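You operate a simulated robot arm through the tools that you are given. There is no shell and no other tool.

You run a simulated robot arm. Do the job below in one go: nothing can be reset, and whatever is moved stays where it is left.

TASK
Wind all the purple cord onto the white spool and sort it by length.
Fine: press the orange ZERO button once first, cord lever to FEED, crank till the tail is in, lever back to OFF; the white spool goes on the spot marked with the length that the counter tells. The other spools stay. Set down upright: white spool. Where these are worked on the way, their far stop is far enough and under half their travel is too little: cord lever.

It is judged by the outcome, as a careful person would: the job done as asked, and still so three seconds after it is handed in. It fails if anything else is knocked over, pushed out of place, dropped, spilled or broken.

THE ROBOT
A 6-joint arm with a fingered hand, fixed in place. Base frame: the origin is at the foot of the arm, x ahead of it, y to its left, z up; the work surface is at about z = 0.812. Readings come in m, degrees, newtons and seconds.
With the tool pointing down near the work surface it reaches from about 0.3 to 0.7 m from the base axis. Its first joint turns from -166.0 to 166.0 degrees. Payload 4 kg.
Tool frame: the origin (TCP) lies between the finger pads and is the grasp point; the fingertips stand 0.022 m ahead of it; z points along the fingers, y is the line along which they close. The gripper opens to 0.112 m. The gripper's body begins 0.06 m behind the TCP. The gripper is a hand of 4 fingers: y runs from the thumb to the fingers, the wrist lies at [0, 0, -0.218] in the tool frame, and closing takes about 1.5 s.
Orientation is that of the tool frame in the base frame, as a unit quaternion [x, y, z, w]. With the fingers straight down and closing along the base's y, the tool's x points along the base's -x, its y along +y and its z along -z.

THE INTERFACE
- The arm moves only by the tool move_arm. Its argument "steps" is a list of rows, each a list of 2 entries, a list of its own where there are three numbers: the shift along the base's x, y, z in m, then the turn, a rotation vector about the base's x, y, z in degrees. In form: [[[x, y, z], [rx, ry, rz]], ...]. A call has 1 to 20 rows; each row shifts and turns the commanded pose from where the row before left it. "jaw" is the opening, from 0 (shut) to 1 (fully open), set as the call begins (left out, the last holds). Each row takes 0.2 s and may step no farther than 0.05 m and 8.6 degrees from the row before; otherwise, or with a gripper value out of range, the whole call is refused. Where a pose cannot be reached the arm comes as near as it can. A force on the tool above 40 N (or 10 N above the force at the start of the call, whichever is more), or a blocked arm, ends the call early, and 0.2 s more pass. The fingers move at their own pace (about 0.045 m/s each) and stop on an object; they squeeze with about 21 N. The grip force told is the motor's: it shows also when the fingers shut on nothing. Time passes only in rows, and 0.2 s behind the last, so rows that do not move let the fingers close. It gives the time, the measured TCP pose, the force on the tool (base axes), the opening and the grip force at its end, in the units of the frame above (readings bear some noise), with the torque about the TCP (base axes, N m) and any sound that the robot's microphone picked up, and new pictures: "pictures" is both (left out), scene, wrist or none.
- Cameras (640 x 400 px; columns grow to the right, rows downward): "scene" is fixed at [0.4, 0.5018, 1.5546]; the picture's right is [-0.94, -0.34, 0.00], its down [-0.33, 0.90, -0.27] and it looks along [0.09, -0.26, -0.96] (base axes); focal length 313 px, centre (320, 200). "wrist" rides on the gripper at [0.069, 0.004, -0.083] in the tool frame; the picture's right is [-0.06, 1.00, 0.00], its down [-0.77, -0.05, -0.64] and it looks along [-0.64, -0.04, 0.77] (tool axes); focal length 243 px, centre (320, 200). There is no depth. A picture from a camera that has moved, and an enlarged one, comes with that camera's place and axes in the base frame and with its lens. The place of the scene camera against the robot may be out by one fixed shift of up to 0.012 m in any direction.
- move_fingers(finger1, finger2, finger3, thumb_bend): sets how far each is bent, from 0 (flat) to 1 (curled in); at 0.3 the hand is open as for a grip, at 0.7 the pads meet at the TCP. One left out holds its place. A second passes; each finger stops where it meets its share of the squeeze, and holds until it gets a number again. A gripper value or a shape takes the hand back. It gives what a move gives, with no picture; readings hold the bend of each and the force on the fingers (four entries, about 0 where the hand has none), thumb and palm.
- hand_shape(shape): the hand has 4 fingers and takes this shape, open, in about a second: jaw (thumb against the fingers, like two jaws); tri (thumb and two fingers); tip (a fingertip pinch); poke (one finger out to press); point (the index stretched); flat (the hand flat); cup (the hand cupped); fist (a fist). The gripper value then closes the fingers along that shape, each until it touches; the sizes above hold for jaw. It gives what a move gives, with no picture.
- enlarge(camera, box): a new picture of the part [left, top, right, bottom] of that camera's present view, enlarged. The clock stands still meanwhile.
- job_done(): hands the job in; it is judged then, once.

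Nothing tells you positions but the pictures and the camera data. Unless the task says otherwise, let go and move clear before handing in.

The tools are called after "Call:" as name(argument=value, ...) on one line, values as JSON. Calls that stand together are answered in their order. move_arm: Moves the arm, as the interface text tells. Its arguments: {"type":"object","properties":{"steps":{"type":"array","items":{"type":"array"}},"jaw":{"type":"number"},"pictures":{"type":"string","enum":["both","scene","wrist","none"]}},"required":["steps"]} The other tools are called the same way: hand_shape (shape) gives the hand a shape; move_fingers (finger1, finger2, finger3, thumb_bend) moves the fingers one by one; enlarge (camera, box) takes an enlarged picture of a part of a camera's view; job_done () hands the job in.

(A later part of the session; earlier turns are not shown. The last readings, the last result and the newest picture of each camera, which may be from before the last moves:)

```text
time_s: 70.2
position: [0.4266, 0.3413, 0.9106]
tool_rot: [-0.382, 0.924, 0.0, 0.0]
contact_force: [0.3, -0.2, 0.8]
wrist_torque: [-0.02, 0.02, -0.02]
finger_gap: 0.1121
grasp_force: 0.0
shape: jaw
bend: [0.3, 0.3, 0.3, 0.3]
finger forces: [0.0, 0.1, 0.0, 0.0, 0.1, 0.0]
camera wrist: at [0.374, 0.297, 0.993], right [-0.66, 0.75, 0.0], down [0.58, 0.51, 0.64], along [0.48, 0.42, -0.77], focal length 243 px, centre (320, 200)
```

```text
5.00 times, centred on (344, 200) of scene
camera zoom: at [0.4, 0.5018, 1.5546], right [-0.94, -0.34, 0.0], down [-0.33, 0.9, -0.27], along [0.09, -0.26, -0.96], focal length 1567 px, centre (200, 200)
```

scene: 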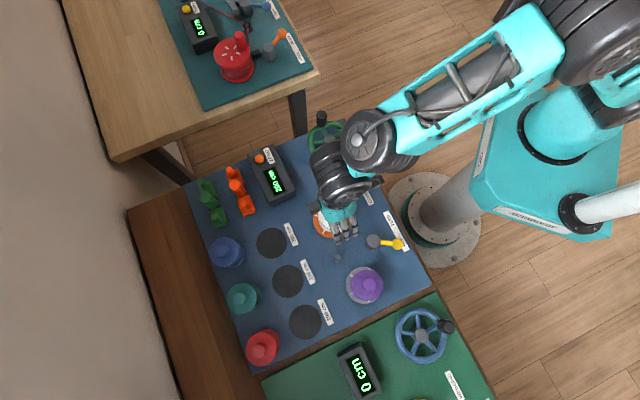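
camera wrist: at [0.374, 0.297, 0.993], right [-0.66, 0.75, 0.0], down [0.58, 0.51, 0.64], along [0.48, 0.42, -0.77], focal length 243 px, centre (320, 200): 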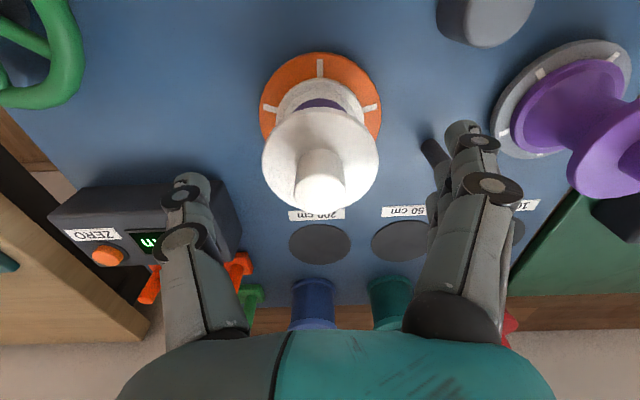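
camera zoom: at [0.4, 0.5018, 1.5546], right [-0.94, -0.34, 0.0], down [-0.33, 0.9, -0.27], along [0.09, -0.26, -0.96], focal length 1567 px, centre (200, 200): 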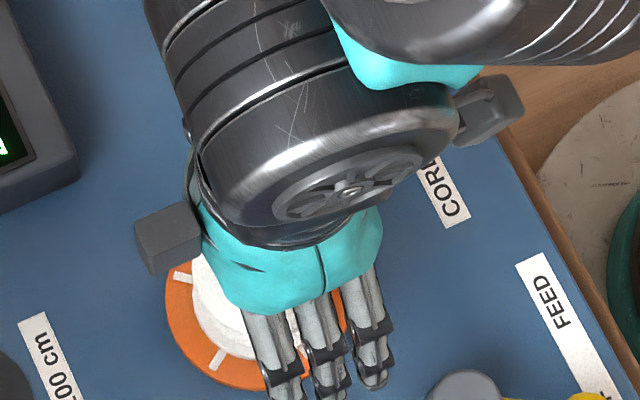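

The hand is nearly centred on the knob. I'll shift about 3 mm outward, lower to z ≈ 0.906, and close on it.

Call:
move_arm(steps=[[[0.002, 0.002, -0.004], [0, 0, 0]], [[0, 0, 0], [0, 0, 0]]], pictures="none")

Call:
move_arm(steps=[[[0, 0, 0], [0, 0, 0]], [[0, 0, 0], [0, 0, 0]], [[0, 0, 0], [0, 0, 0]], [[0, 0, 0], [0, 0, 0]], [[0, 0, 0], [0, 0, 0]], [[0, 0, 0], [0, 0, 0]], [[0, 0, 0], [0, 0, 0]], [[0, 0, 0], [0, 0, 0]], [[0, 0, 0], [0, 0, 0]]], jaw=0, pictures="both")

Call:
enlarge(camera="wrist", box=[160, 80, 480, 280])

```text
time_s: 70.8
position: [0.4288, 0.344, 0.9056]
tool_rot: [-0.383, 0.924, 0.0, -0.001]
contact_force: [0.3, -0.4, -0.2]
wrist_torque: [0.02, 0.0, -0.02]
finger_gap: 0.1122
grasp_force: 0.2
shape: jaw
bend: [0.3, 0.3, 0.3, 0.3]
finger forces: [0.1, 0.0, 0.0, 0.1, 0.0, 0.1]
```

```text
time_s: 72.8
position: [0.4285, 0.3447, 0.9067]
tool_rot: [-0.382, 0.924, 0.0, -0.001]
contact_force: [-0.2, 0.1, 3.9]
wrist_torque: [-0.01, 0.06, 0.01]
finger_gap: 0.04
grasp_force: 21.5
shape: jaw
bend: [0.73, 0.74, 0.73, 0.7]
finger forces: [6.1, 6.4, 6.5, 0.0, 17.6, 0.1]
camera wrist: at [0.3755, 0.2982, 0.9888], right [-0.66, 0.75, 0.0], down [0.58, 0.51, 0.64], along [0.48, 0.42, -0.77], focal length 243 px, centre (320, 200)
```

scene: 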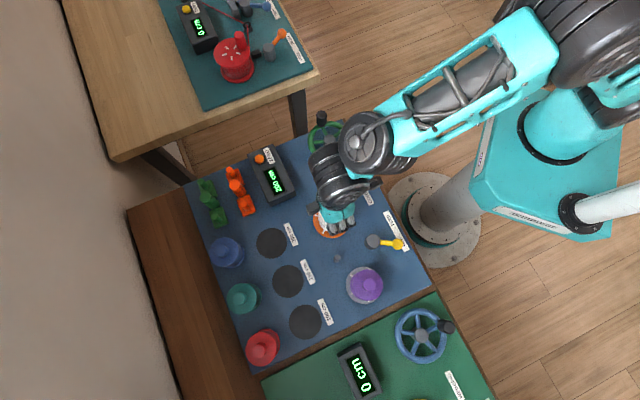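
wrist: 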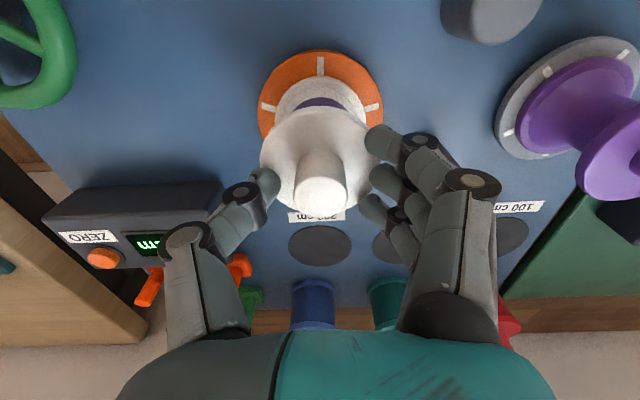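

```text
2.00 times, centred on (320, 180) of wrist
camera zoom: at [0.3755, 0.2982, 0.9888], right [-0.66, 0.75, 0.0], down [0.58, 0.51, 0.64], along [0.48, 0.42, -0.77], focal length 485 px, centre (320, 240)
```

zoom: 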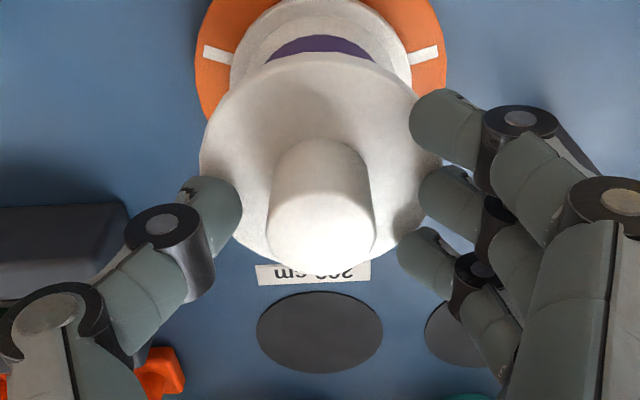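

The fingers stopped early: it looks like the tips met the flange rim rather than the knob. I'll look closer before deciding.

Call:
enlarge(camera="wrist", box=[230, 120, 390, 220])

Call:
enlarge(camera="scene", box=[300, 180, 372, 240])

```text
4.00 times, centred on (310, 170) of wrist
camera zoom: at [0.3755, 0.2982, 0.9888], right [-0.66, 0.75, 0.0], down [0.58, 0.51, 0.64], along [0.48, 0.42, -0.77], focal length 970 px, centre (360, 320)
```

zoom: 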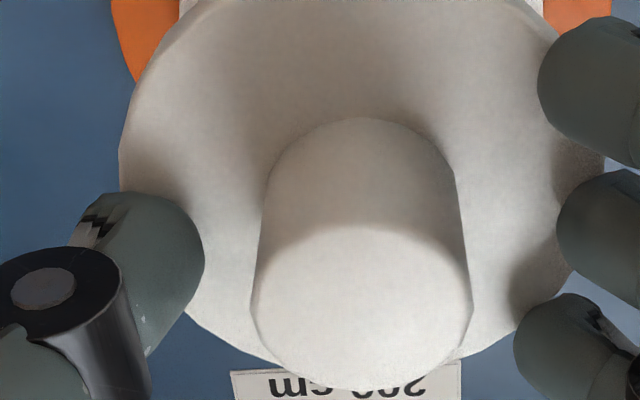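

```text
6.67 times, centred on (336, 210) of scene
camera zoom: at [0.4, 0.5018, 1.5546], right [-0.94, -0.34, 0.0], down [-0.33, 0.9, -0.27], along [0.09, -0.26, -0.96], focal length 2089 px, centre (213, 133)
```

zoom: 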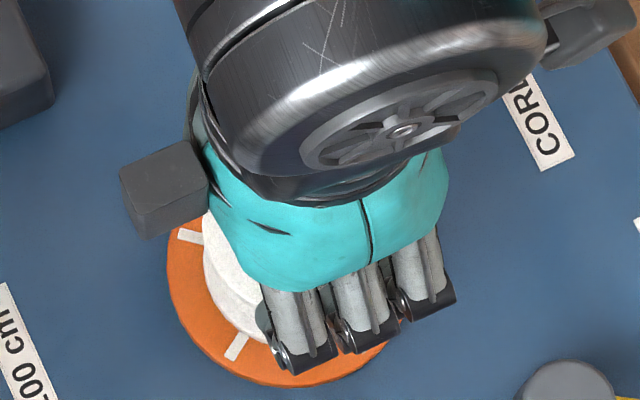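

The fingertips are pinching the flange edge, not the knob. I'll open, raise about 9 mm so the tips clear the flange, and close again on the knob.

Call:
move_arm(steps=[[[0, 0, 0], [0, 0, 0]], [[0, 0, 0], [0, 0, 0]], [[0, 0, 0], [0, 0, 0]], [[0, 0, 0], [0, 0, 0]], [[0, 0, 0], [0, 0, 0]], [[0, 0, 0], [0, 0, 0]], [[0, 0, 0.009], [0, 0, 0]], [[0, 0, 0], [0, 0, 0]]], jaw=1, pictures="wrist")

Call:
enlarge(camera="wrist", box=[230, 80, 390, 220])

```text
time_s: 74.6
position: [0.4288, 0.3437, 0.9154]
tool_rot: [-0.383, 0.924, 0.0, 0.0]
contact_force: [-0.7, -1.0, -0.3]
wrist_torque: [-0.01, 0.02, 0.0]
finger_gap: 0.1118
grasp_force: 0.0
shape: jaw
bend: [0.3, 0.3, 0.3, 0.3]
finger forces: [0.1, 0.0, 0.0, 0.0, 0.1, 0.0]
camera wrist: at [0.3756, 0.2982, 0.9979], right [-0.66, 0.75, 0.0], down [0.58, 0.51, 0.64], along [0.48, 0.42, -0.77], focal length 243 px, centre (320, 200)
```

wrist: 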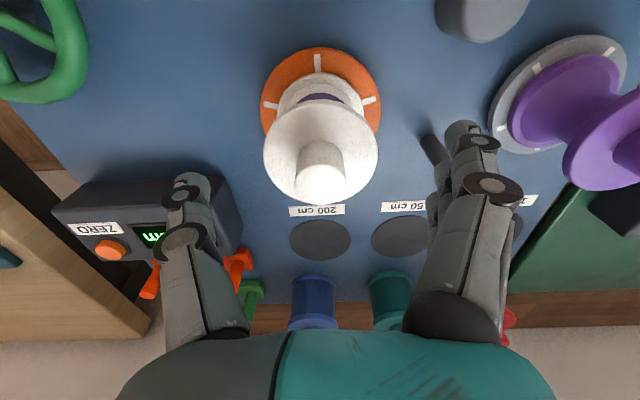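

```text
2.86 times, centred on (310, 150) of wrist
camera zoom: at [0.3756, 0.2982, 0.9979], right [-0.66, 0.75, 0.0], down [0.58, 0.51, 0.64], along [0.48, 0.42, -0.77], focal length 693 px, centre (349, 343)
```

zoom: 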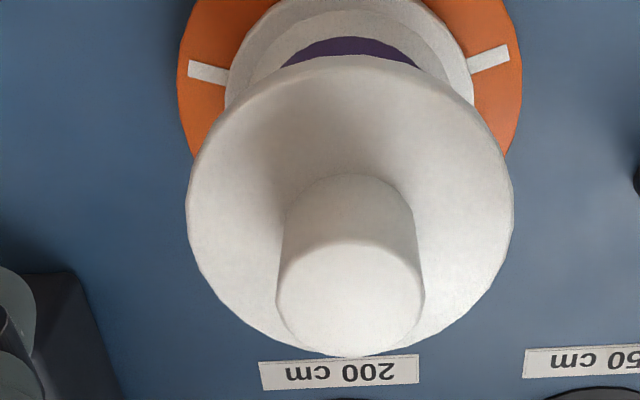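

The knob is centred under the TCP, with its top near z = 0.902 and the flange near 0.873. I'll close now at this height.

Call:
move_arm(steps=[[[0, 0, 0], [0, 0, 0]], [[0, 0, 0], [0, 0, 0]], [[0, 0, 0], [0, 0, 0]], [[0, 0, 0], [0, 0, 0]], [[0, 0, 0], [0, 0, 0]], [[0, 0, 0], [0, 0, 0]], [[0, 0, 0], [0, 0, 0]], [[0, 0, 0], [0, 0, 0]], [[0, 0, 0], [0, 0, 0]]], jaw=0, pictures="wrist")

Call:
enlarge(camera="wrist", box=[230, 100, 390, 220])

```text
time_s: 76.6
position: [0.43, 0.3426, 0.9158]
tool_rot: [-0.382, 0.924, 0.0, 0.0]
contact_force: [7.0, -8.0, -1.1]
wrist_torque: [-0.08, -0.06, 0.0]
finger_gap: 0.006
grasp_force: 21.3
shape: jaw
bend: [0.66, 0.72, 0.66, 0.7]
finger forces: [0.0, 8.1, 0.0, 0.0, 18.1, 0.0]
camera wrist: at [0.3762, 0.2975, 0.9977], right [-0.66, 0.75, 0.0], down [0.58, 0.51, 0.64], along [0.48, 0.42, -0.77], focal length 243 px, centre (320, 200)
```

wrist: 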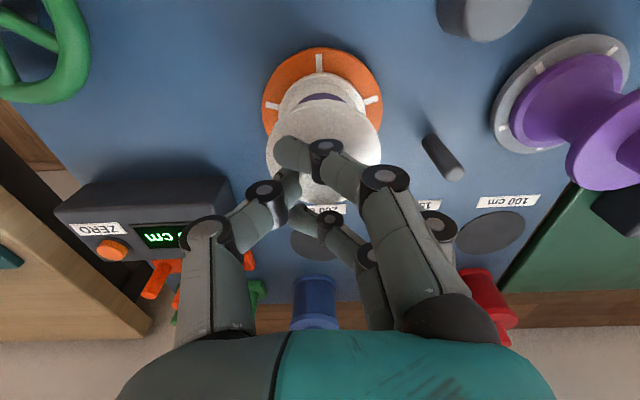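

```text
3.33 times, centred on (310, 160) of wrist
camera zoom: at [0.3762, 0.2975, 0.9977], right [-0.66, 0.75, 0.0], down [0.58, 0.51, 0.64], along [0.48, 0.42, -0.77], focal length 809 px, centre (353, 333)
```

zoom: 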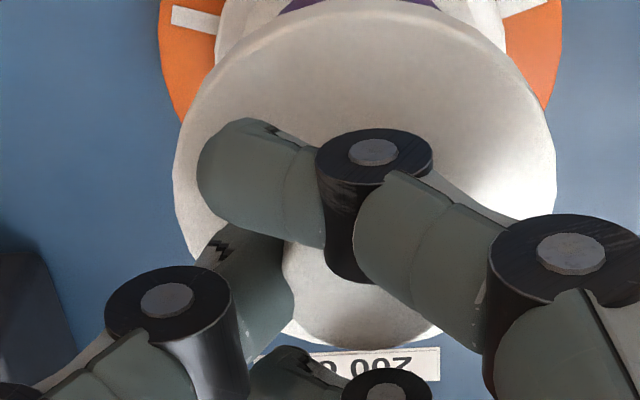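

Now it is a proper knob grip (same bends as on the crank handle). There is a 10 N sideways load, so I'll relieve that first and then lift a little.

Call:
move_arm(steps=[[[0.0018, -0.0019, 0], [0, 0, 0]], [[0, 0, 0], [0, 0, 0]]], pictures="none")

```text
time_s: 77.2
position: [0.4303, 0.3413, 0.9152]
tool_rot: [-0.382, 0.924, 0.0, -0.001]
contact_force: [2.5, -5.6, -1.6]
wrist_torque: [0.01, -0.01, 0.0]
finger_gap: 0.0052
grasp_force: 20.9
shape: jaw
bend: [0.66, 0.72, 0.66, 0.7]
finger forces: [0.0, 10.1, 0.0, 0.0, 15.2, 0.1]
```

The side load dropped. I'll trim a bit more and lift slowly.

Call:
move_arm(steps=[[[0.0006, -0.0012, 0], [0, 0, 0]], [[0, 0, 0.005], [0, 0, 0]], [[0, 0, 0.01], [0, 0, 0]], [[0, 0, 0.01], [0, 0, 0]], [[0, 0, 0], [0, 0, 0]]], pictures="both")

Call:
enlarge(camera="scene", box=[290, 170, 386, 245])

Call:
enlarge(camera="wrist", box=[200, 40, 440, 240])

```text
time_s: 78.4
position: [0.432, 0.3411, 0.9395]
tool_rot: [-0.382, 0.924, 0.0, -0.001]
contact_force: [-1.1, 0.8, -1.0]
wrist_torque: [0.08, 0.12, -0.01]
finger_gap: 0.0052
grasp_force: 20.5
shape: jaw
bend: [0.66, 0.71, 0.66, 0.71]
finger forces: [0.0, 12.3, 0.0, 0.1, 11.1, 0.0]
camera wrist: at [0.3782, 0.2957, 1.0227], right [-0.66, 0.75, 0.0], down [0.58, 0.51, 0.64], along [0.48, 0.42, -0.77], focal length 243 px, centre (320, 200)
```

scene: 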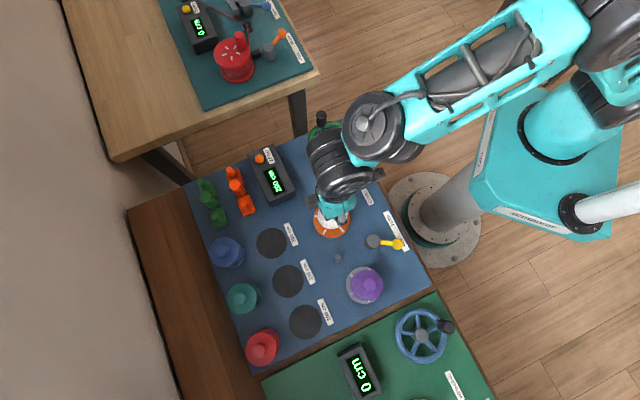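
wrist: 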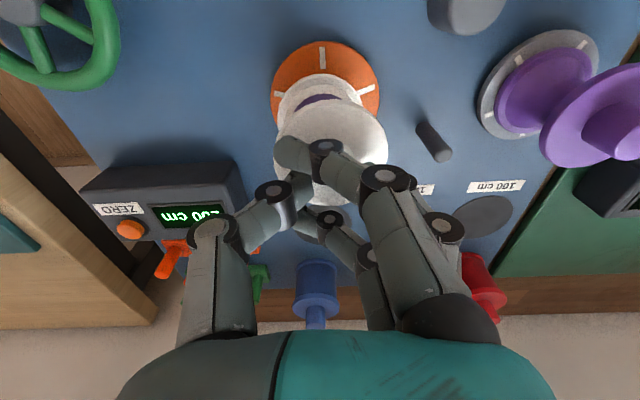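

```text
5.33 times, centred on (338, 208) of scene
camera zoom: at [0.4, 0.5018, 1.5546], right [-0.94, -0.34, 0.0], down [-0.33, 0.9, -0.27], along [0.09, -0.26, -0.96], focal length 1671 px, centre (224, 160)
```

zoom: 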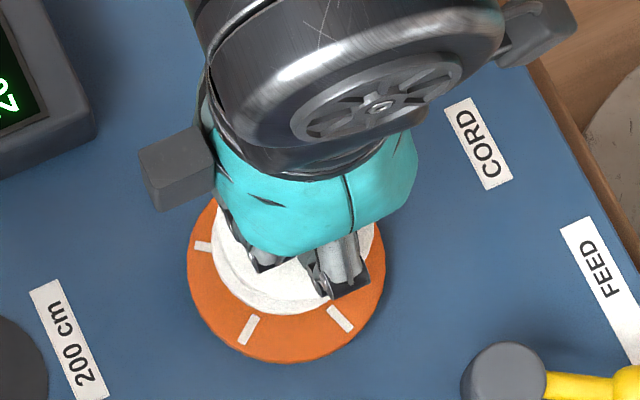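

```text
2.00 times, centred on (320, 140) of wrist
camera zoom: at [0.3782, 0.2957, 1.0227], right [-0.66, 0.75, 0.0], down [0.58, 0.51, 0.64], along [0.48, 0.42, -0.77], focal length 485 px, centre (320, 320)
```

zoom: 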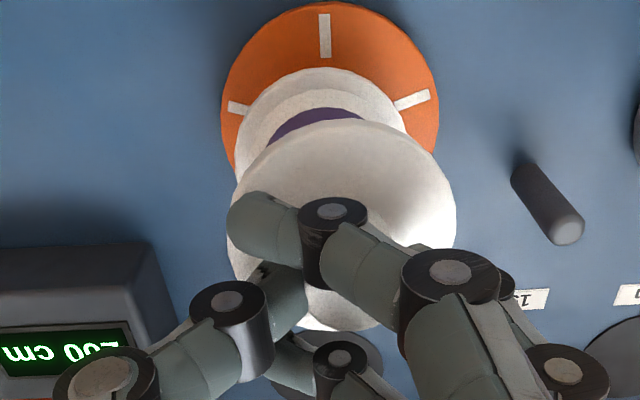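

The spool came off the seat cleanly, though it seems slightly tilted in the grip. I'll lift a bit more and check it before carrying it to the 200 cm spot.

Call:
move_arm(steps=[[[0, 0, 0.015], [0, 0, 0]], [[0, 0, 0.02], [0, 0, 0]], [[0, 0, 0], [0, 0, 0]], [[0, 0, 0], [0, 0, 0]]], pictures="both")

Call:
enlarge(camera="wrist", box=[200, 20, 440, 240])

Call:
enlarge(camera="scene", box=[290, 170, 386, 245])

```text
time_s: 79.4
position: [0.4313, 0.3409, 0.9749]
tool_rot: [-0.383, 0.924, 0.001, 0.0]
contact_force: [0.5, 1.1, 0.1]
wrist_torque: [0.01, -0.01, 0.03]
finger_gap: 0.0049
grasp_force: 21.1
shape: jaw
bend: [0.66, 0.7, 0.66, 0.72]
finger forces: [0.0, 12.1, 0.0, 0.0, 12.1, 0.1]
camera wrist: at [0.3786, 0.2962, 1.0578], right [-0.66, 0.75, 0.0], down [0.58, 0.51, 0.64], along [0.48, 0.42, -0.77], focal length 243 px, centre (320, 200)
```

scene: 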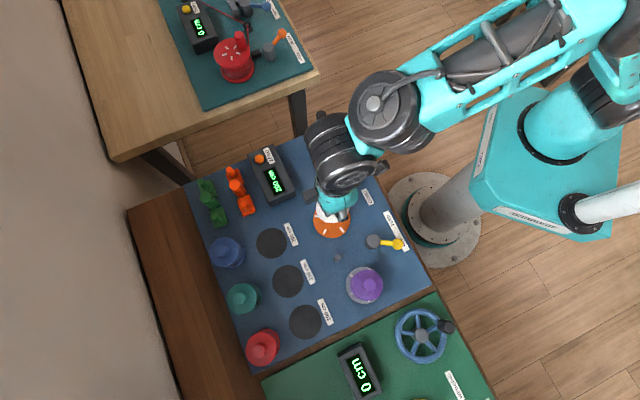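
wrist: 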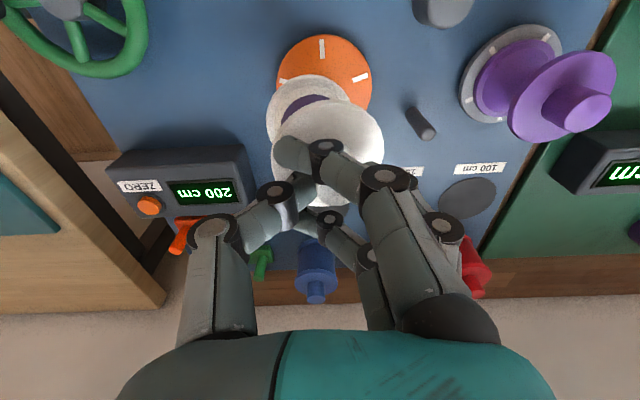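

```text
1.82 times, centred on (320, 130) of wrist
camera zoom: at [0.3786, 0.2962, 1.0578], right [-0.66, 0.75, 0.0], down [0.58, 0.51, 0.64], along [0.48, 0.42, -0.77], focal length 441 px, centre (320, 327)
```

zoom: 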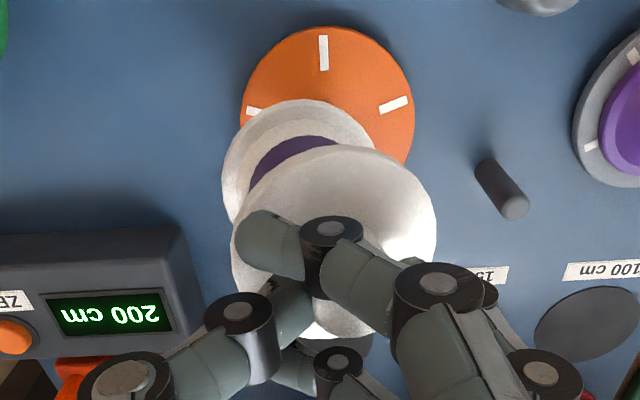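

```text
5.33 times, centred on (338, 208) of scene
camera zoom: at [0.4, 0.5018, 1.5546], right [-0.94, -0.34, 0.0], down [-0.33, 0.9, -0.27], along [0.09, -0.26, -0.96], focal length 1671 px, centre (224, 160)
```

zoom: 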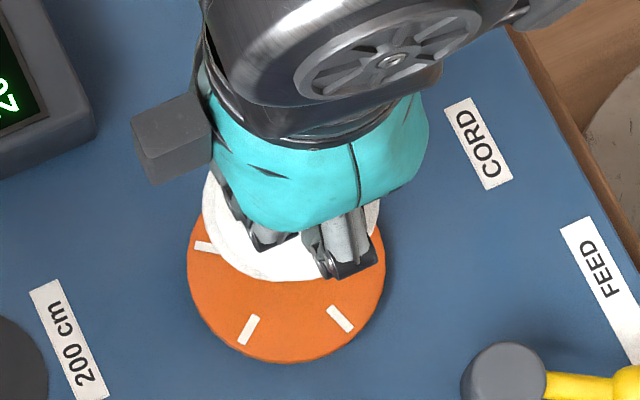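

The spool tilts in the grip, with its lower end swinging toward the thumb side. I'll wait a moment to see whether it is stable before correcting by tilting the hand.

Call:
move_arm(steps=[[[0, 0, 0], [0, 0, 0]], [[0, 0, 0], [0, 0, 0]], [[0, 0, 0], [0, 0, 0]], [[0, 0, 0], [0, 0, 0]], [[0, 0, 0], [0, 0, 0]]], pictures="wrist")

Call:
enlarge(camera="wrist", box=[200, 20, 440, 240])

```text
time_s: 80.6
position: [0.4313, 0.3418, 0.9755]
tool_rot: [-0.383, 0.924, 0.001, 0.001]
contact_force: [0.5, 0.3, -0.8]
wrist_torque: [-0.03, -0.04, 0.01]
finger_gap: 0.005
grasp_force: 21.6
shape: jaw
bend: [0.66, 0.7, 0.66, 0.72]
finger forces: [0.0, 12.1, 0.0, 0.1, 12.0, 0.0]
camera wrist: at [0.3786, 0.2961, 1.0577], right [-0.66, 0.75, 0.0], down [0.58, 0.51, 0.64], along [0.48, 0.42, -0.77], focal length 243 px, centre (320, 200)
```

wrist: 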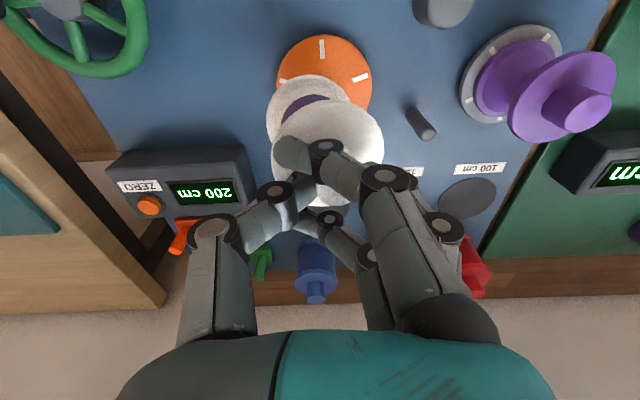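

```text
1.82 times, centred on (320, 130) of wrist
camera zoom: at [0.3786, 0.2961, 1.0577], right [-0.66, 0.75, 0.0], down [0.58, 0.51, 0.64], along [0.48, 0.42, -0.77], focal length 441 px, centre (320, 327)
```

zoom: 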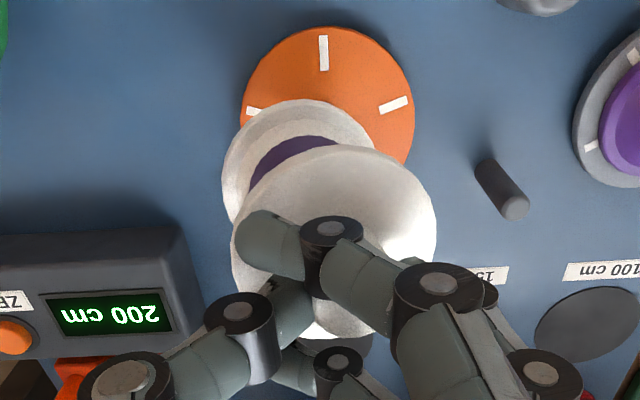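

It is stable, with a lean of about 15°. I'll counter-tilt the hand by 15° to bring the spool upright and check.

Call:
move_arm(steps=[[[0, 0, 0], [2.7, 2.7, 0]], [[0, 0, 0], [2.7, 2.7, 0]], [[0, 0, 0], [2.6, 2.6, 0]], [[0, 0, 0], [2.6, 2.6, 0]], [[0, 0, 0], [0, 0, 0]]], pictures="both")

Call:
enlarge(camera="wrist", box=[200, 20, 440, 240])

Call:
enlarge(camera="scene", box=[290, 170, 386, 245])

```text
time_s: 81.8
position: [0.4294, 0.3404, 0.9748]
tool_rot: [-0.379, 0.916, 0.12, -0.05]
contact_force: [0.8, -0.6, -1.0]
wrist_torque: [-0.02, 0.05, -0.03]
finger_gap: 0.0049
grasp_force: 20.7
shape: jaw
bend: [0.66, 0.7, 0.66, 0.73]
finger forces: [0.0, 12.1, 0.0, 0.0, 12.1, 0.0]
camera wrist: at [0.3925, 0.2801, 1.0565], right [-0.64, 0.73, 0.26], down [0.69, 0.39, 0.61], along [0.34, 0.57, -0.75], focal length 243 px, centre (320, 200)
```

scene: 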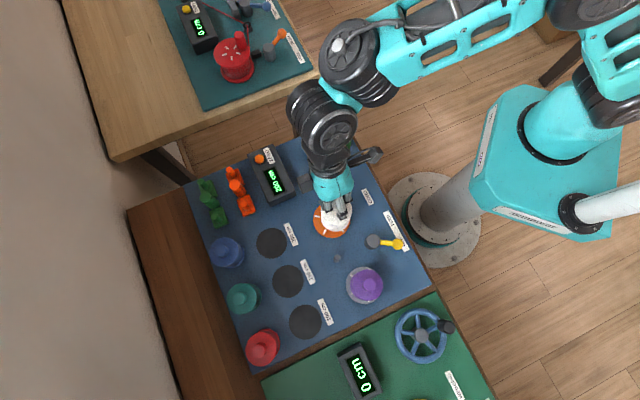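
wrist: 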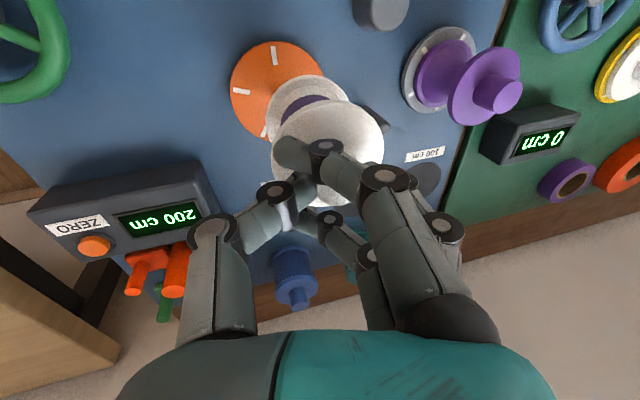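

```text
1.82 times, centred on (320, 130) of wrist
camera zoom: at [0.3925, 0.2801, 1.0565], right [-0.64, 0.73, 0.26], down [0.69, 0.39, 0.61], along [0.34, 0.57, -0.75], focal length 441 px, centre (320, 327)
```

zoom: 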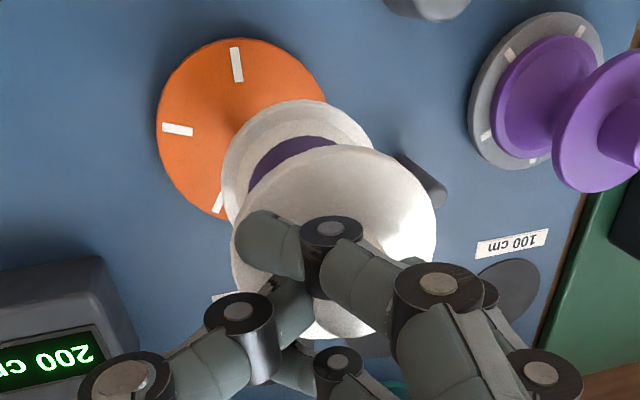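

```text
5.33 times, centred on (338, 208) of scene
camera zoom: at [0.4, 0.5018, 1.5546], right [-0.94, -0.34, 0.0], down [-0.33, 0.9, -0.27], along [0.09, -0.26, -0.96], focal length 1671 px, centre (224, 160)
```

zoom: 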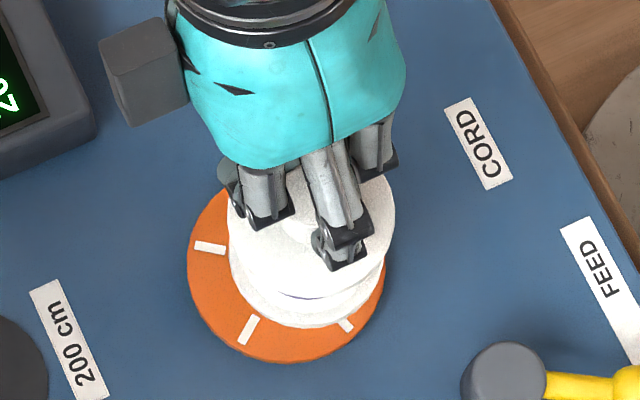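

The scene view shows the spool upright now. I'll carry it over to the 200 cm spot, which I place at about (0.537, 0.440), allowing for the spool base's offset from the TCP.

Call:
move_arm(steps=[[[0.03, 0.0215, 0], [0, 0, 0]], [[0.03, 0.0215, 0], [0, 0, 0]], [[0.03, 0.0215, 0], [0, 0, 0]], [[0.029, 0.0215, 0], [0, 0, 0]], [[0, 0, 0], [0, 0, 0]]], pictures="both")

Call:
enlarge(camera="scene", box=[210, 190, 338, 270])

Call:
enlarge(camera="wrist", box=[160, 20, 480, 240])

```text
time_s: 83.0
position: [0.5074, 0.393, 0.9744]
tool_rot: [-0.379, 0.916, 0.12, -0.05]
contact_force: [0.5, -0.1, -1.2]
wrist_torque: [0.02, -0.03, 0.03]
finger_gap: 0.0049
grasp_force: 21.2
shape: jaw
bend: [0.66, 0.7, 0.66, 0.73]
finger forces: [0.0, 12.0, 0.1, 0.0, 12.1, 0.1]
out of reach, approached as far as the arm can: row 3, 4
camera wrist: at [0.4696, 0.3326, 1.0567], right [-0.64, 0.73, 0.26], down [0.69, 0.39, 0.61], along [0.34, 0.56, -0.75], focal length 243 px, centre (320, 200)
```

scene: 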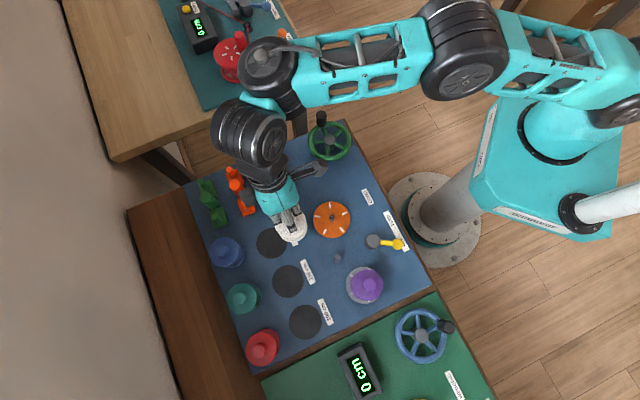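
wrist: 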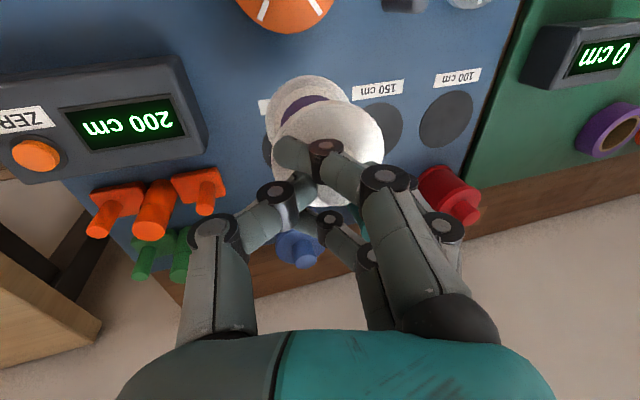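

```text
5.00 times, centred on (274, 230) of scene
camera zoom: at [0.4, 0.5018, 1.5546], right [-0.94, -0.34, 0.0], down [-0.33, 0.9, -0.27], along [0.09, -0.26, -0.96], focal length 1567 px, centre (550, 50)
```

zoom: 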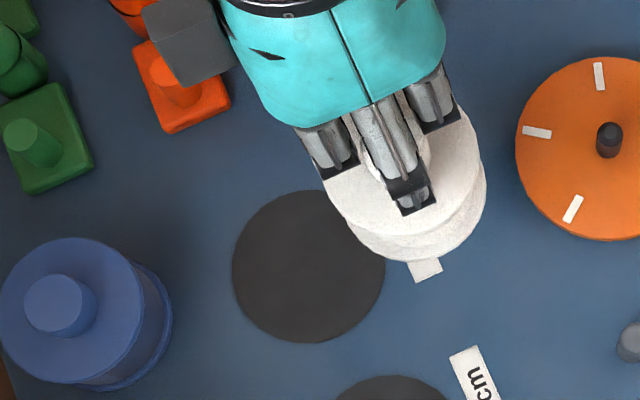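

```text
1.82 times, centred on (320, 130) of wrist
camera zoom: at [0.4696, 0.3326, 1.0567], right [-0.64, 0.73, 0.26], down [0.69, 0.39, 0.61], along [0.34, 0.56, -0.75], focal length 441 px, centre (320, 327)
```

zoom: 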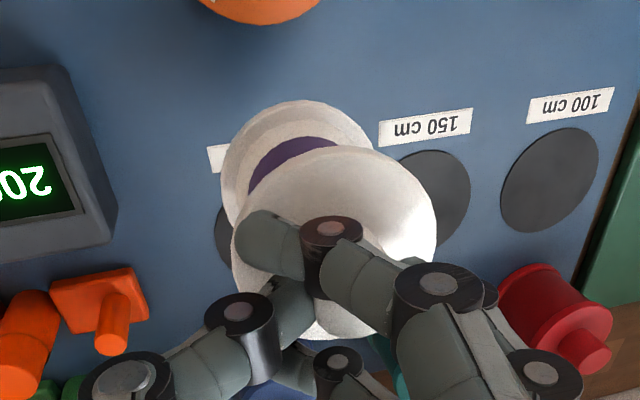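

The arm ran out of reach with the hand leaning this way. I'll turn the hand about the vertical by −96° so that the lean brings the wrist toward the base, which keeps the spool upright and gives more reach.

Call:
move_arm(steps=[[[0, 0, 0], [0, 0, -8]], [[0, 0, 0], [0, 0, -8]], [[0, 0, 0], [0, 0, -8]], [[0, 0, 0], [0, 0, -8]], [[0, 0, 0], [0, 0, -8]], [[0, 0, 0], [0, 0, -8]], [[0, 0, 0], [0, 0, 0]]], pictures="both")

```text
time_s: 84.6
position: [0.5075, 0.3954, 0.9739]
tool_rot: [0.027, 0.991, 0.13, 0.003]
contact_force: [0.2, 0.4, -0.4]
wrist_torque: [0.0, 0.0, 0.02]
finger_gap: 0.0052
grasp_force: 21.2
shape: jaw
bend: [0.66, 0.7, 0.66, 0.73]
finger forces: [0.0, 12.0, 0.1, 0.1, 11.9, 0.1]
camera wrist: at [0.4366, 0.3824, 1.0553], right [0.12, 0.96, 0.26], down [0.75, -0.25, 0.61], along [0.65, 0.12, -0.75], focal length 243 px, centre (320, 200)
```

scene: 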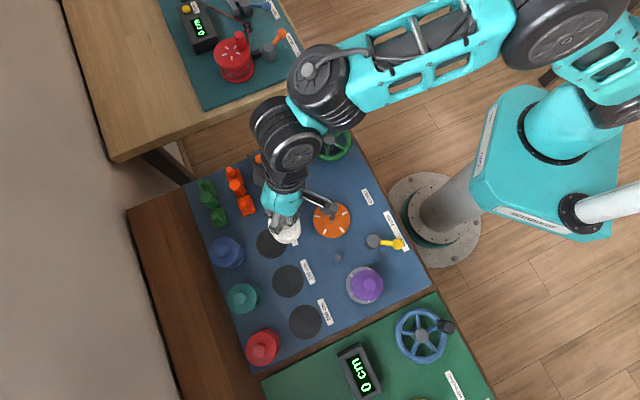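
wrist: 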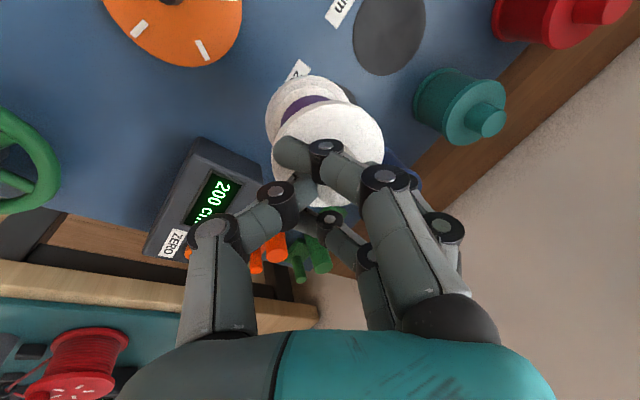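

The rotation works and the spool stays as it was. I'll finish the remaining turn.

Call:
move_arm(steps=[[[0, 0, 0], [0, 0, -8]], [[0, 0, 0], [0, 0, -8]], [[0, 0, 0], [0, 0, -8]], [[0, 0, 0], [0, 0, -8]], [[0, 0, 0], [0, 0, -8]], [[0, 0, 0], [0, 0, -8]], [[0, 0, 0], [0, 0, 0]]], pictures="both")

Call:
enlarge(camera="scene", box=[210, 190, 338, 270])

Call:
enlarge(camera="wrist", box=[160, 20, 480, 240])

```text
time_s: 86.2
position: [0.5092, 0.3962, 0.9737]
tool_rot: [0.428, 0.894, 0.118, 0.056]
contact_force: [1.2, -0.1, -0.5]
wrist_torque: [-0.02, 0.02, -0.01]
finger_gap: 0.0048
grasp_force: 21.2
shape: jaw
bend: [0.66, 0.7, 0.66, 0.73]
finger forces: [0.0, 11.9, 0.1, 0.0, 11.9, 0.0]
camera wrist: at [0.4506, 0.4395, 1.0556], right [0.79, 0.56, 0.26], down [0.31, -0.73, 0.61], along [0.53, -0.4, -0.75], focal length 243 px, centre (320, 200)
```

scene: 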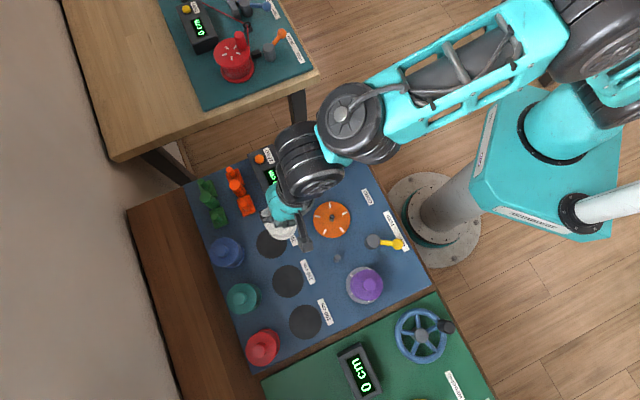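
wrist: 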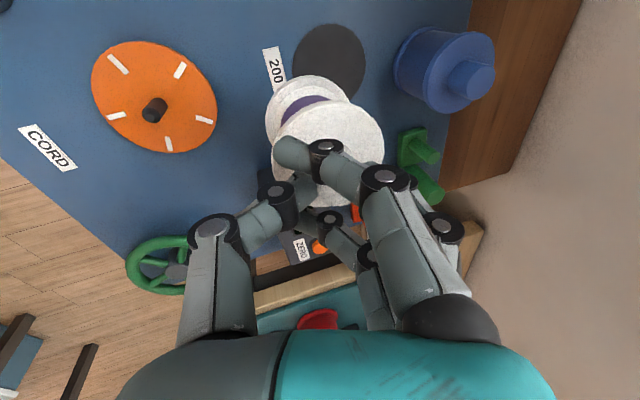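

```text
5.00 times, centred on (274, 230) of scene
camera zoom: at [0.4, 0.5018, 1.5546], right [-0.94, -0.34, 0.0], down [-0.33, 0.9, -0.27], along [0.09, -0.26, -0.96], focal length 1567 px, centre (550, 50)
```

zoom: 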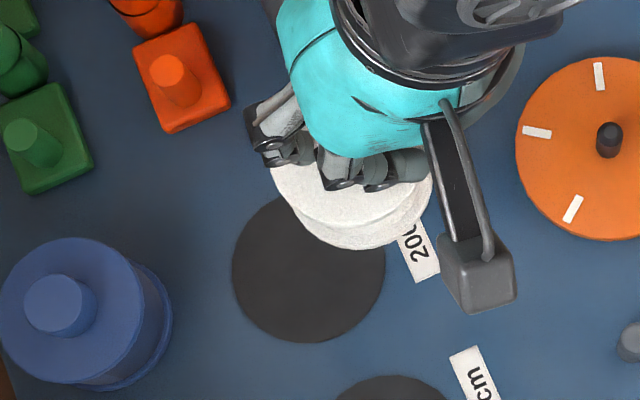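

```text
1.82 times, centred on (320, 130) of wrist
camera zoom: at [0.4506, 0.4395, 1.0556], right [0.79, 0.56, 0.26], down [0.31, -0.73, 0.61], along [0.53, -0.4, -0.75], focal length 441 px, centre (320, 327)
```

zoom: 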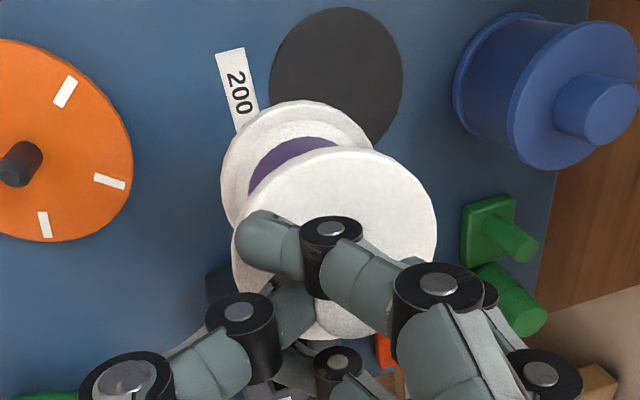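

Now the 200 cm spot is in view, centred at about (0.539, 0.4425), and the spool is upright. I'll move it over the spot at this height and check before lowering.

Call:
move_arm(steps=[[[0.0092, 0.0178, 0], [0, 0, 0]], [[0.0092, 0.0177, 0], [0, 0, 0]], [[0, 0, -0.02], [0, 0, 0]], [[0, 0, 0], [0, 0, 0]]], pictures="both")

Call:
enlarge(camera="scene", box=[210, 190, 338, 270])

Call:
enlarge(camera="wrist", box=[160, 20, 480, 240])

```text
time_s: 87.2
position: [0.5271, 0.4303, 0.9539]
tool_rot: [0.427, 0.895, 0.118, 0.056]
contact_force: [0.4, 0.8, -0.8]
wrist_torque: [-0.02, 0.03, 0.0]
finger_gap: 0.0049
grasp_force: 20.8
shape: jaw
bend: [0.66, 0.7, 0.66, 0.73]
finger forces: [0.0, 11.8, 0.0, 0.1, 12.0, 0.0]
camera wrist: at [0.4691, 0.4743, 1.0346], right [0.79, 0.56, 0.26], down [0.32, -0.73, 0.61], along [0.53, -0.4, -0.75], focal length 243 px, centre (320, 200)
```

scene: 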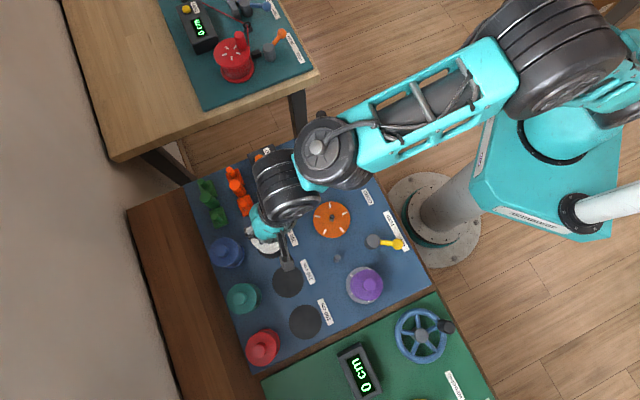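
wrist: 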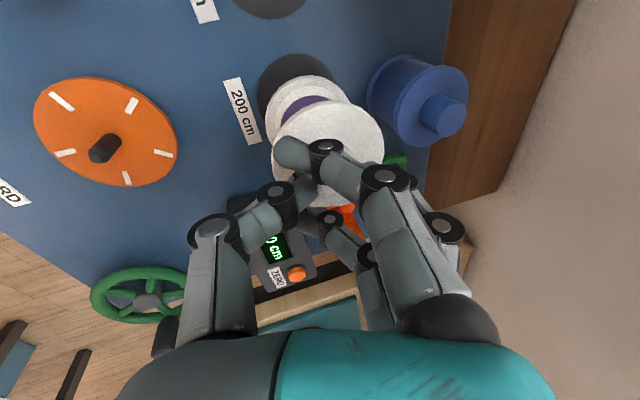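

```text
5.00 times, centred on (274, 230) of scene
camera zoom: at [0.4, 0.5018, 1.5546], right [-0.94, -0.34, 0.0], down [-0.33, 0.9, -0.27], along [0.09, -0.26, -0.96], focal length 1567 px, centre (550, 50)
```

zoom: 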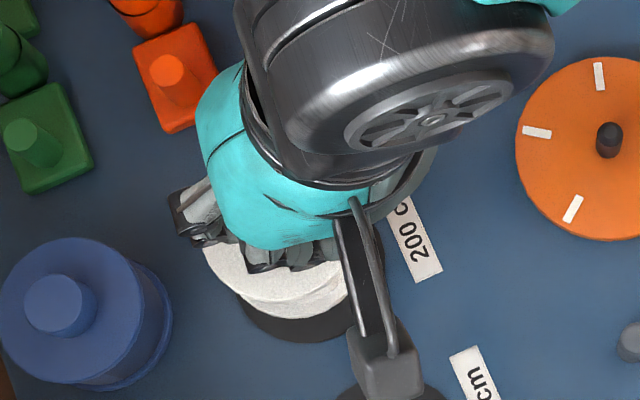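

```text
1.82 times, centred on (320, 130) of wrist
camera zoom: at [0.4691, 0.4743, 1.0346], right [0.79, 0.56, 0.26], down [0.32, -0.73, 0.61], along [0.53, -0.4, -0.75], focal length 441 px, centre (320, 327)
```

zoom: 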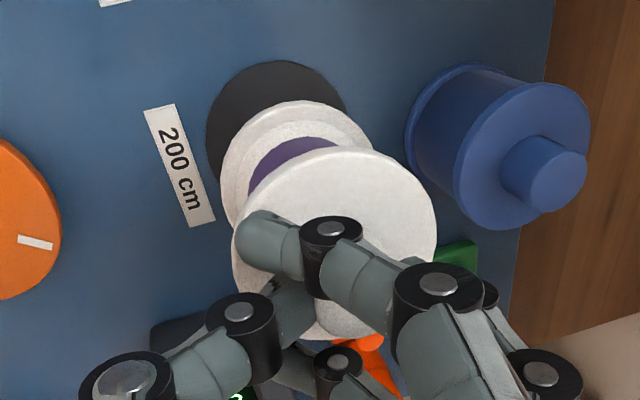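

The spool base is within a couple of millimetres of the spot centre. I'll lower it most of the way, then feel for contact.

Call:
move_arm(steps=[[[0, 0.0015, -0.015], [0, 0, 0]], [[0, 0, -0.013], [0, 0, 0]], [[0, 0, -0.006], [0, 0, 0]], [[0, 0, 0], [0, 0, 0]]], pictures="both")

Call:
enlarge(camera="scene", box=[210, 190, 338, 270])

Call:
enlarge(camera="wrist", box=[160, 20, 480, 240])

```text
time_s: 88.2
position: [0.5272, 0.4323, 0.9202]
tool_rot: [0.427, 0.895, 0.118, 0.056]
contact_force: [0.8, 0.0, -0.8]
wrist_torque: [-0.02, 0.01, 0.01]
finger_gap: 0.0047
grasp_force: 21.3
shape: jaw
bend: [0.66, 0.7, 0.66, 0.73]
finger forces: [0.0, 12.0, 0.0, 0.0, 12.1, 0.1]
camera wrist: at [0.4683, 0.4757, 1.0014], right [0.79, 0.56, 0.26], down [0.32, -0.73, 0.61], along [0.53, -0.4, -0.75], focal length 243 px, centre (320, 200)
```

scene: 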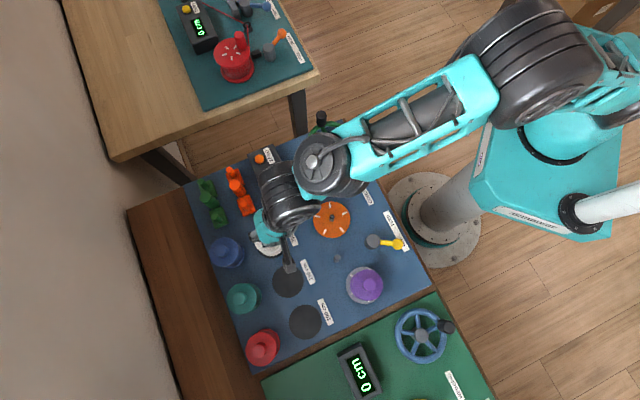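
wrist: 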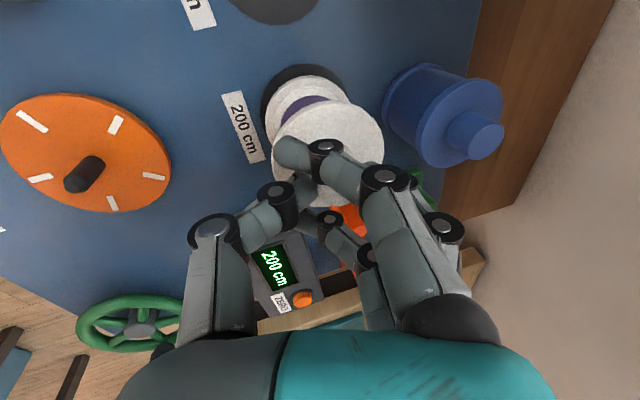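

```text
5.00 times, centred on (274, 230) of scene
camera zoom: at [0.4, 0.5018, 1.5546], right [-0.94, -0.34, 0.0], down [-0.33, 0.9, -0.27], along [0.09, -0.26, -0.96], focal length 1567 px, centre (550, 50)
```

zoom: 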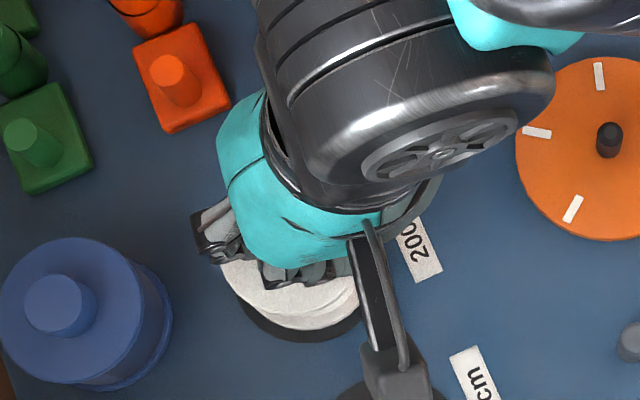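

```text
1.82 times, centred on (320, 130) of wrist
camera zoom: at [0.4683, 0.4757, 1.0014], right [0.79, 0.56, 0.26], down [0.32, -0.73, 0.61], along [0.53, -0.4, -0.75], focal length 441 px, centre (320, 327)
```

zoom: 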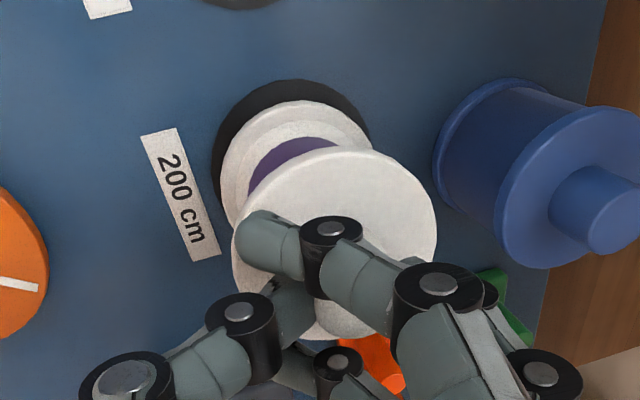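

The base sits nicely inside the black spot's outline. I'll lower in small steps until contact.

Call:
move_arm(steps=[[[0, 0, -0.004], [0, 0, 0]], [[0, 0, -0.004], [0, 0, 0]], [[0, 0, 0], [0, 0, 0]]], pictures="none")

Call:
move_arm(steps=[[[0, 0, -0.002], [0, 0, 0]], [[0, 0, -0.002], [0, 0, 0]], [[0, 0, 0], [0, 0, 0]]], pictures="none")

```text
time_s: 89.0
position: [0.5276, 0.4323, 0.9133]
tool_rot: [0.427, 0.895, 0.118, 0.055]
contact_force: [-0.6, -1.3, -0.6]
wrist_torque: [0.0, 0.04, 0.01]
finger_gap: 0.0049
grasp_force: 20.6
shape: jaw
bend: [0.66, 0.7, 0.66, 0.73]
finger forces: [0.0, 11.9, 0.0, 0.1, 12.0, 0.0]
```

```text
time_s: 89.8
position: [0.5271, 0.4311, 0.9081]
tool_rot: [0.427, 0.895, 0.118, 0.057]
contact_force: [0.3, -0.2, -0.6]
wrist_torque: [-0.02, 0.0, 0.01]
finger_gap: 0.0049
grasp_force: 20.9
shape: jaw
bend: [0.66, 0.7, 0.66, 0.73]
finger forces: [0.0, 11.9, 0.0, 0.0, 12.1, 0.0]
```

No contact yet at TCP z ≈ 0.908. I'll continue in 2 mm steps.

Call:
move_arm(steps=[[[0, 0, -0.002], [0, 0, 0]], [[0, 0, -0.002], [0, 0, 0]], [[0, 0, 0], [0, 0, 0]]], pictures="none")

Call:
enlarge(camera="wrist", box=[160, 20, 480, 240])

Call:
enlarge(camera="scene", box=[210, 190, 338, 270])

```text
time_s: 90.6
position: [0.5264, 0.4322, 0.9047]
tool_rot: [0.427, 0.895, 0.118, 0.056]
contact_force: [0.4, -0.4, -0.1]
wrist_torque: [0.01, 0.0, 0.0]
finger_gap: 0.0047
grasp_force: 21.4
shape: jaw
bend: [0.66, 0.7, 0.66, 0.73]
finger forces: [0.0, 12.0, 0.0, 0.0, 12.0, 0.0]
```

```text
1.82 times, centred on (320, 130) of wrist
camera zoom: at [0.4687, 0.4764, 0.9853], right [0.79, 0.56, 0.26], down [0.32, -0.73, 0.61], along [0.53, -0.4, -0.75], focal length 441 px, centre (320, 327)
```

zoom: 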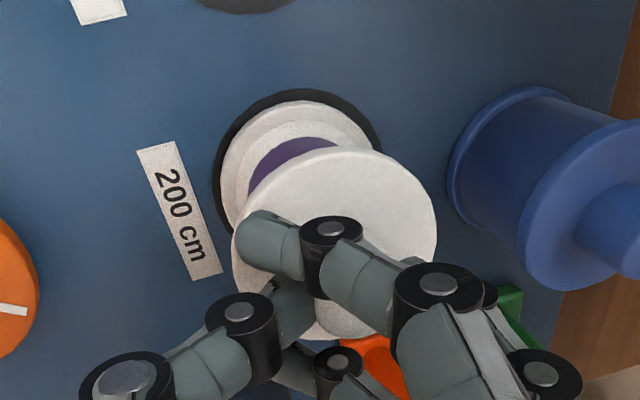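

```text
5.00 times, centred on (274, 230) of scene
camera zoom: at [0.4, 0.5018, 1.5546], right [-0.94, -0.34, 0.0], down [-0.33, 0.9, -0.27], along [0.09, -0.26, -0.96], focal length 1567 px, centre (550, 50)
```

zoom: 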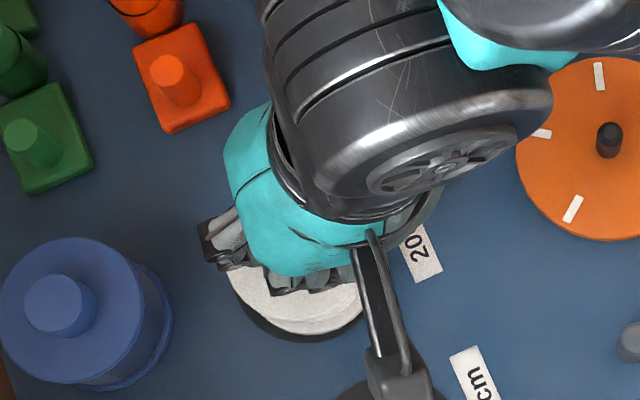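

The ring around the base is nearly concentric, and it is still a few millimetres above the board. I'll continue down gently.

Call:
move_arm(steps=[[[0, 0, -0.002], [0, 0, 0]], [[0, 0, -0.0015], [0, 0, 0]], [[0, 0, 0], [0, 0, 0]]], pictures="none")

Call:
move_arm(steps=[[[0, 0, -0.0015], [0, 0, 0]], [[0, 0, 0], [0, 0, 0]]], pictures="none")

```text
time_s: 91.4
position: [0.5269, 0.433, 0.9012]
tool_rot: [0.427, 0.895, 0.118, 0.056]
contact_force: [0.4, -0.9, -0.3]
wrist_torque: [0.0, 0.01, 0.0]
finger_gap: 0.005
grasp_force: 20.9
shape: jaw
bend: [0.66, 0.7, 0.66, 0.73]
finger forces: [0.0, 12.0, 0.0, 0.0, 12.0, 0.0]
```

```text
time_s: 92.0
position: [0.5273, 0.4337, 0.8983]
tool_rot: [0.427, 0.895, 0.118, 0.056]
contact_force: [-0.3, -0.3, -0.1]
wrist_torque: [0.0, 0.01, -0.02]
finger_gap: 0.0048
grasp_force: 21.2
shape: jaw
bend: [0.66, 0.7, 0.66, 0.73]
finger forces: [0.1, 12.4, 0.0, 0.1, 12.1, 0.1]
```

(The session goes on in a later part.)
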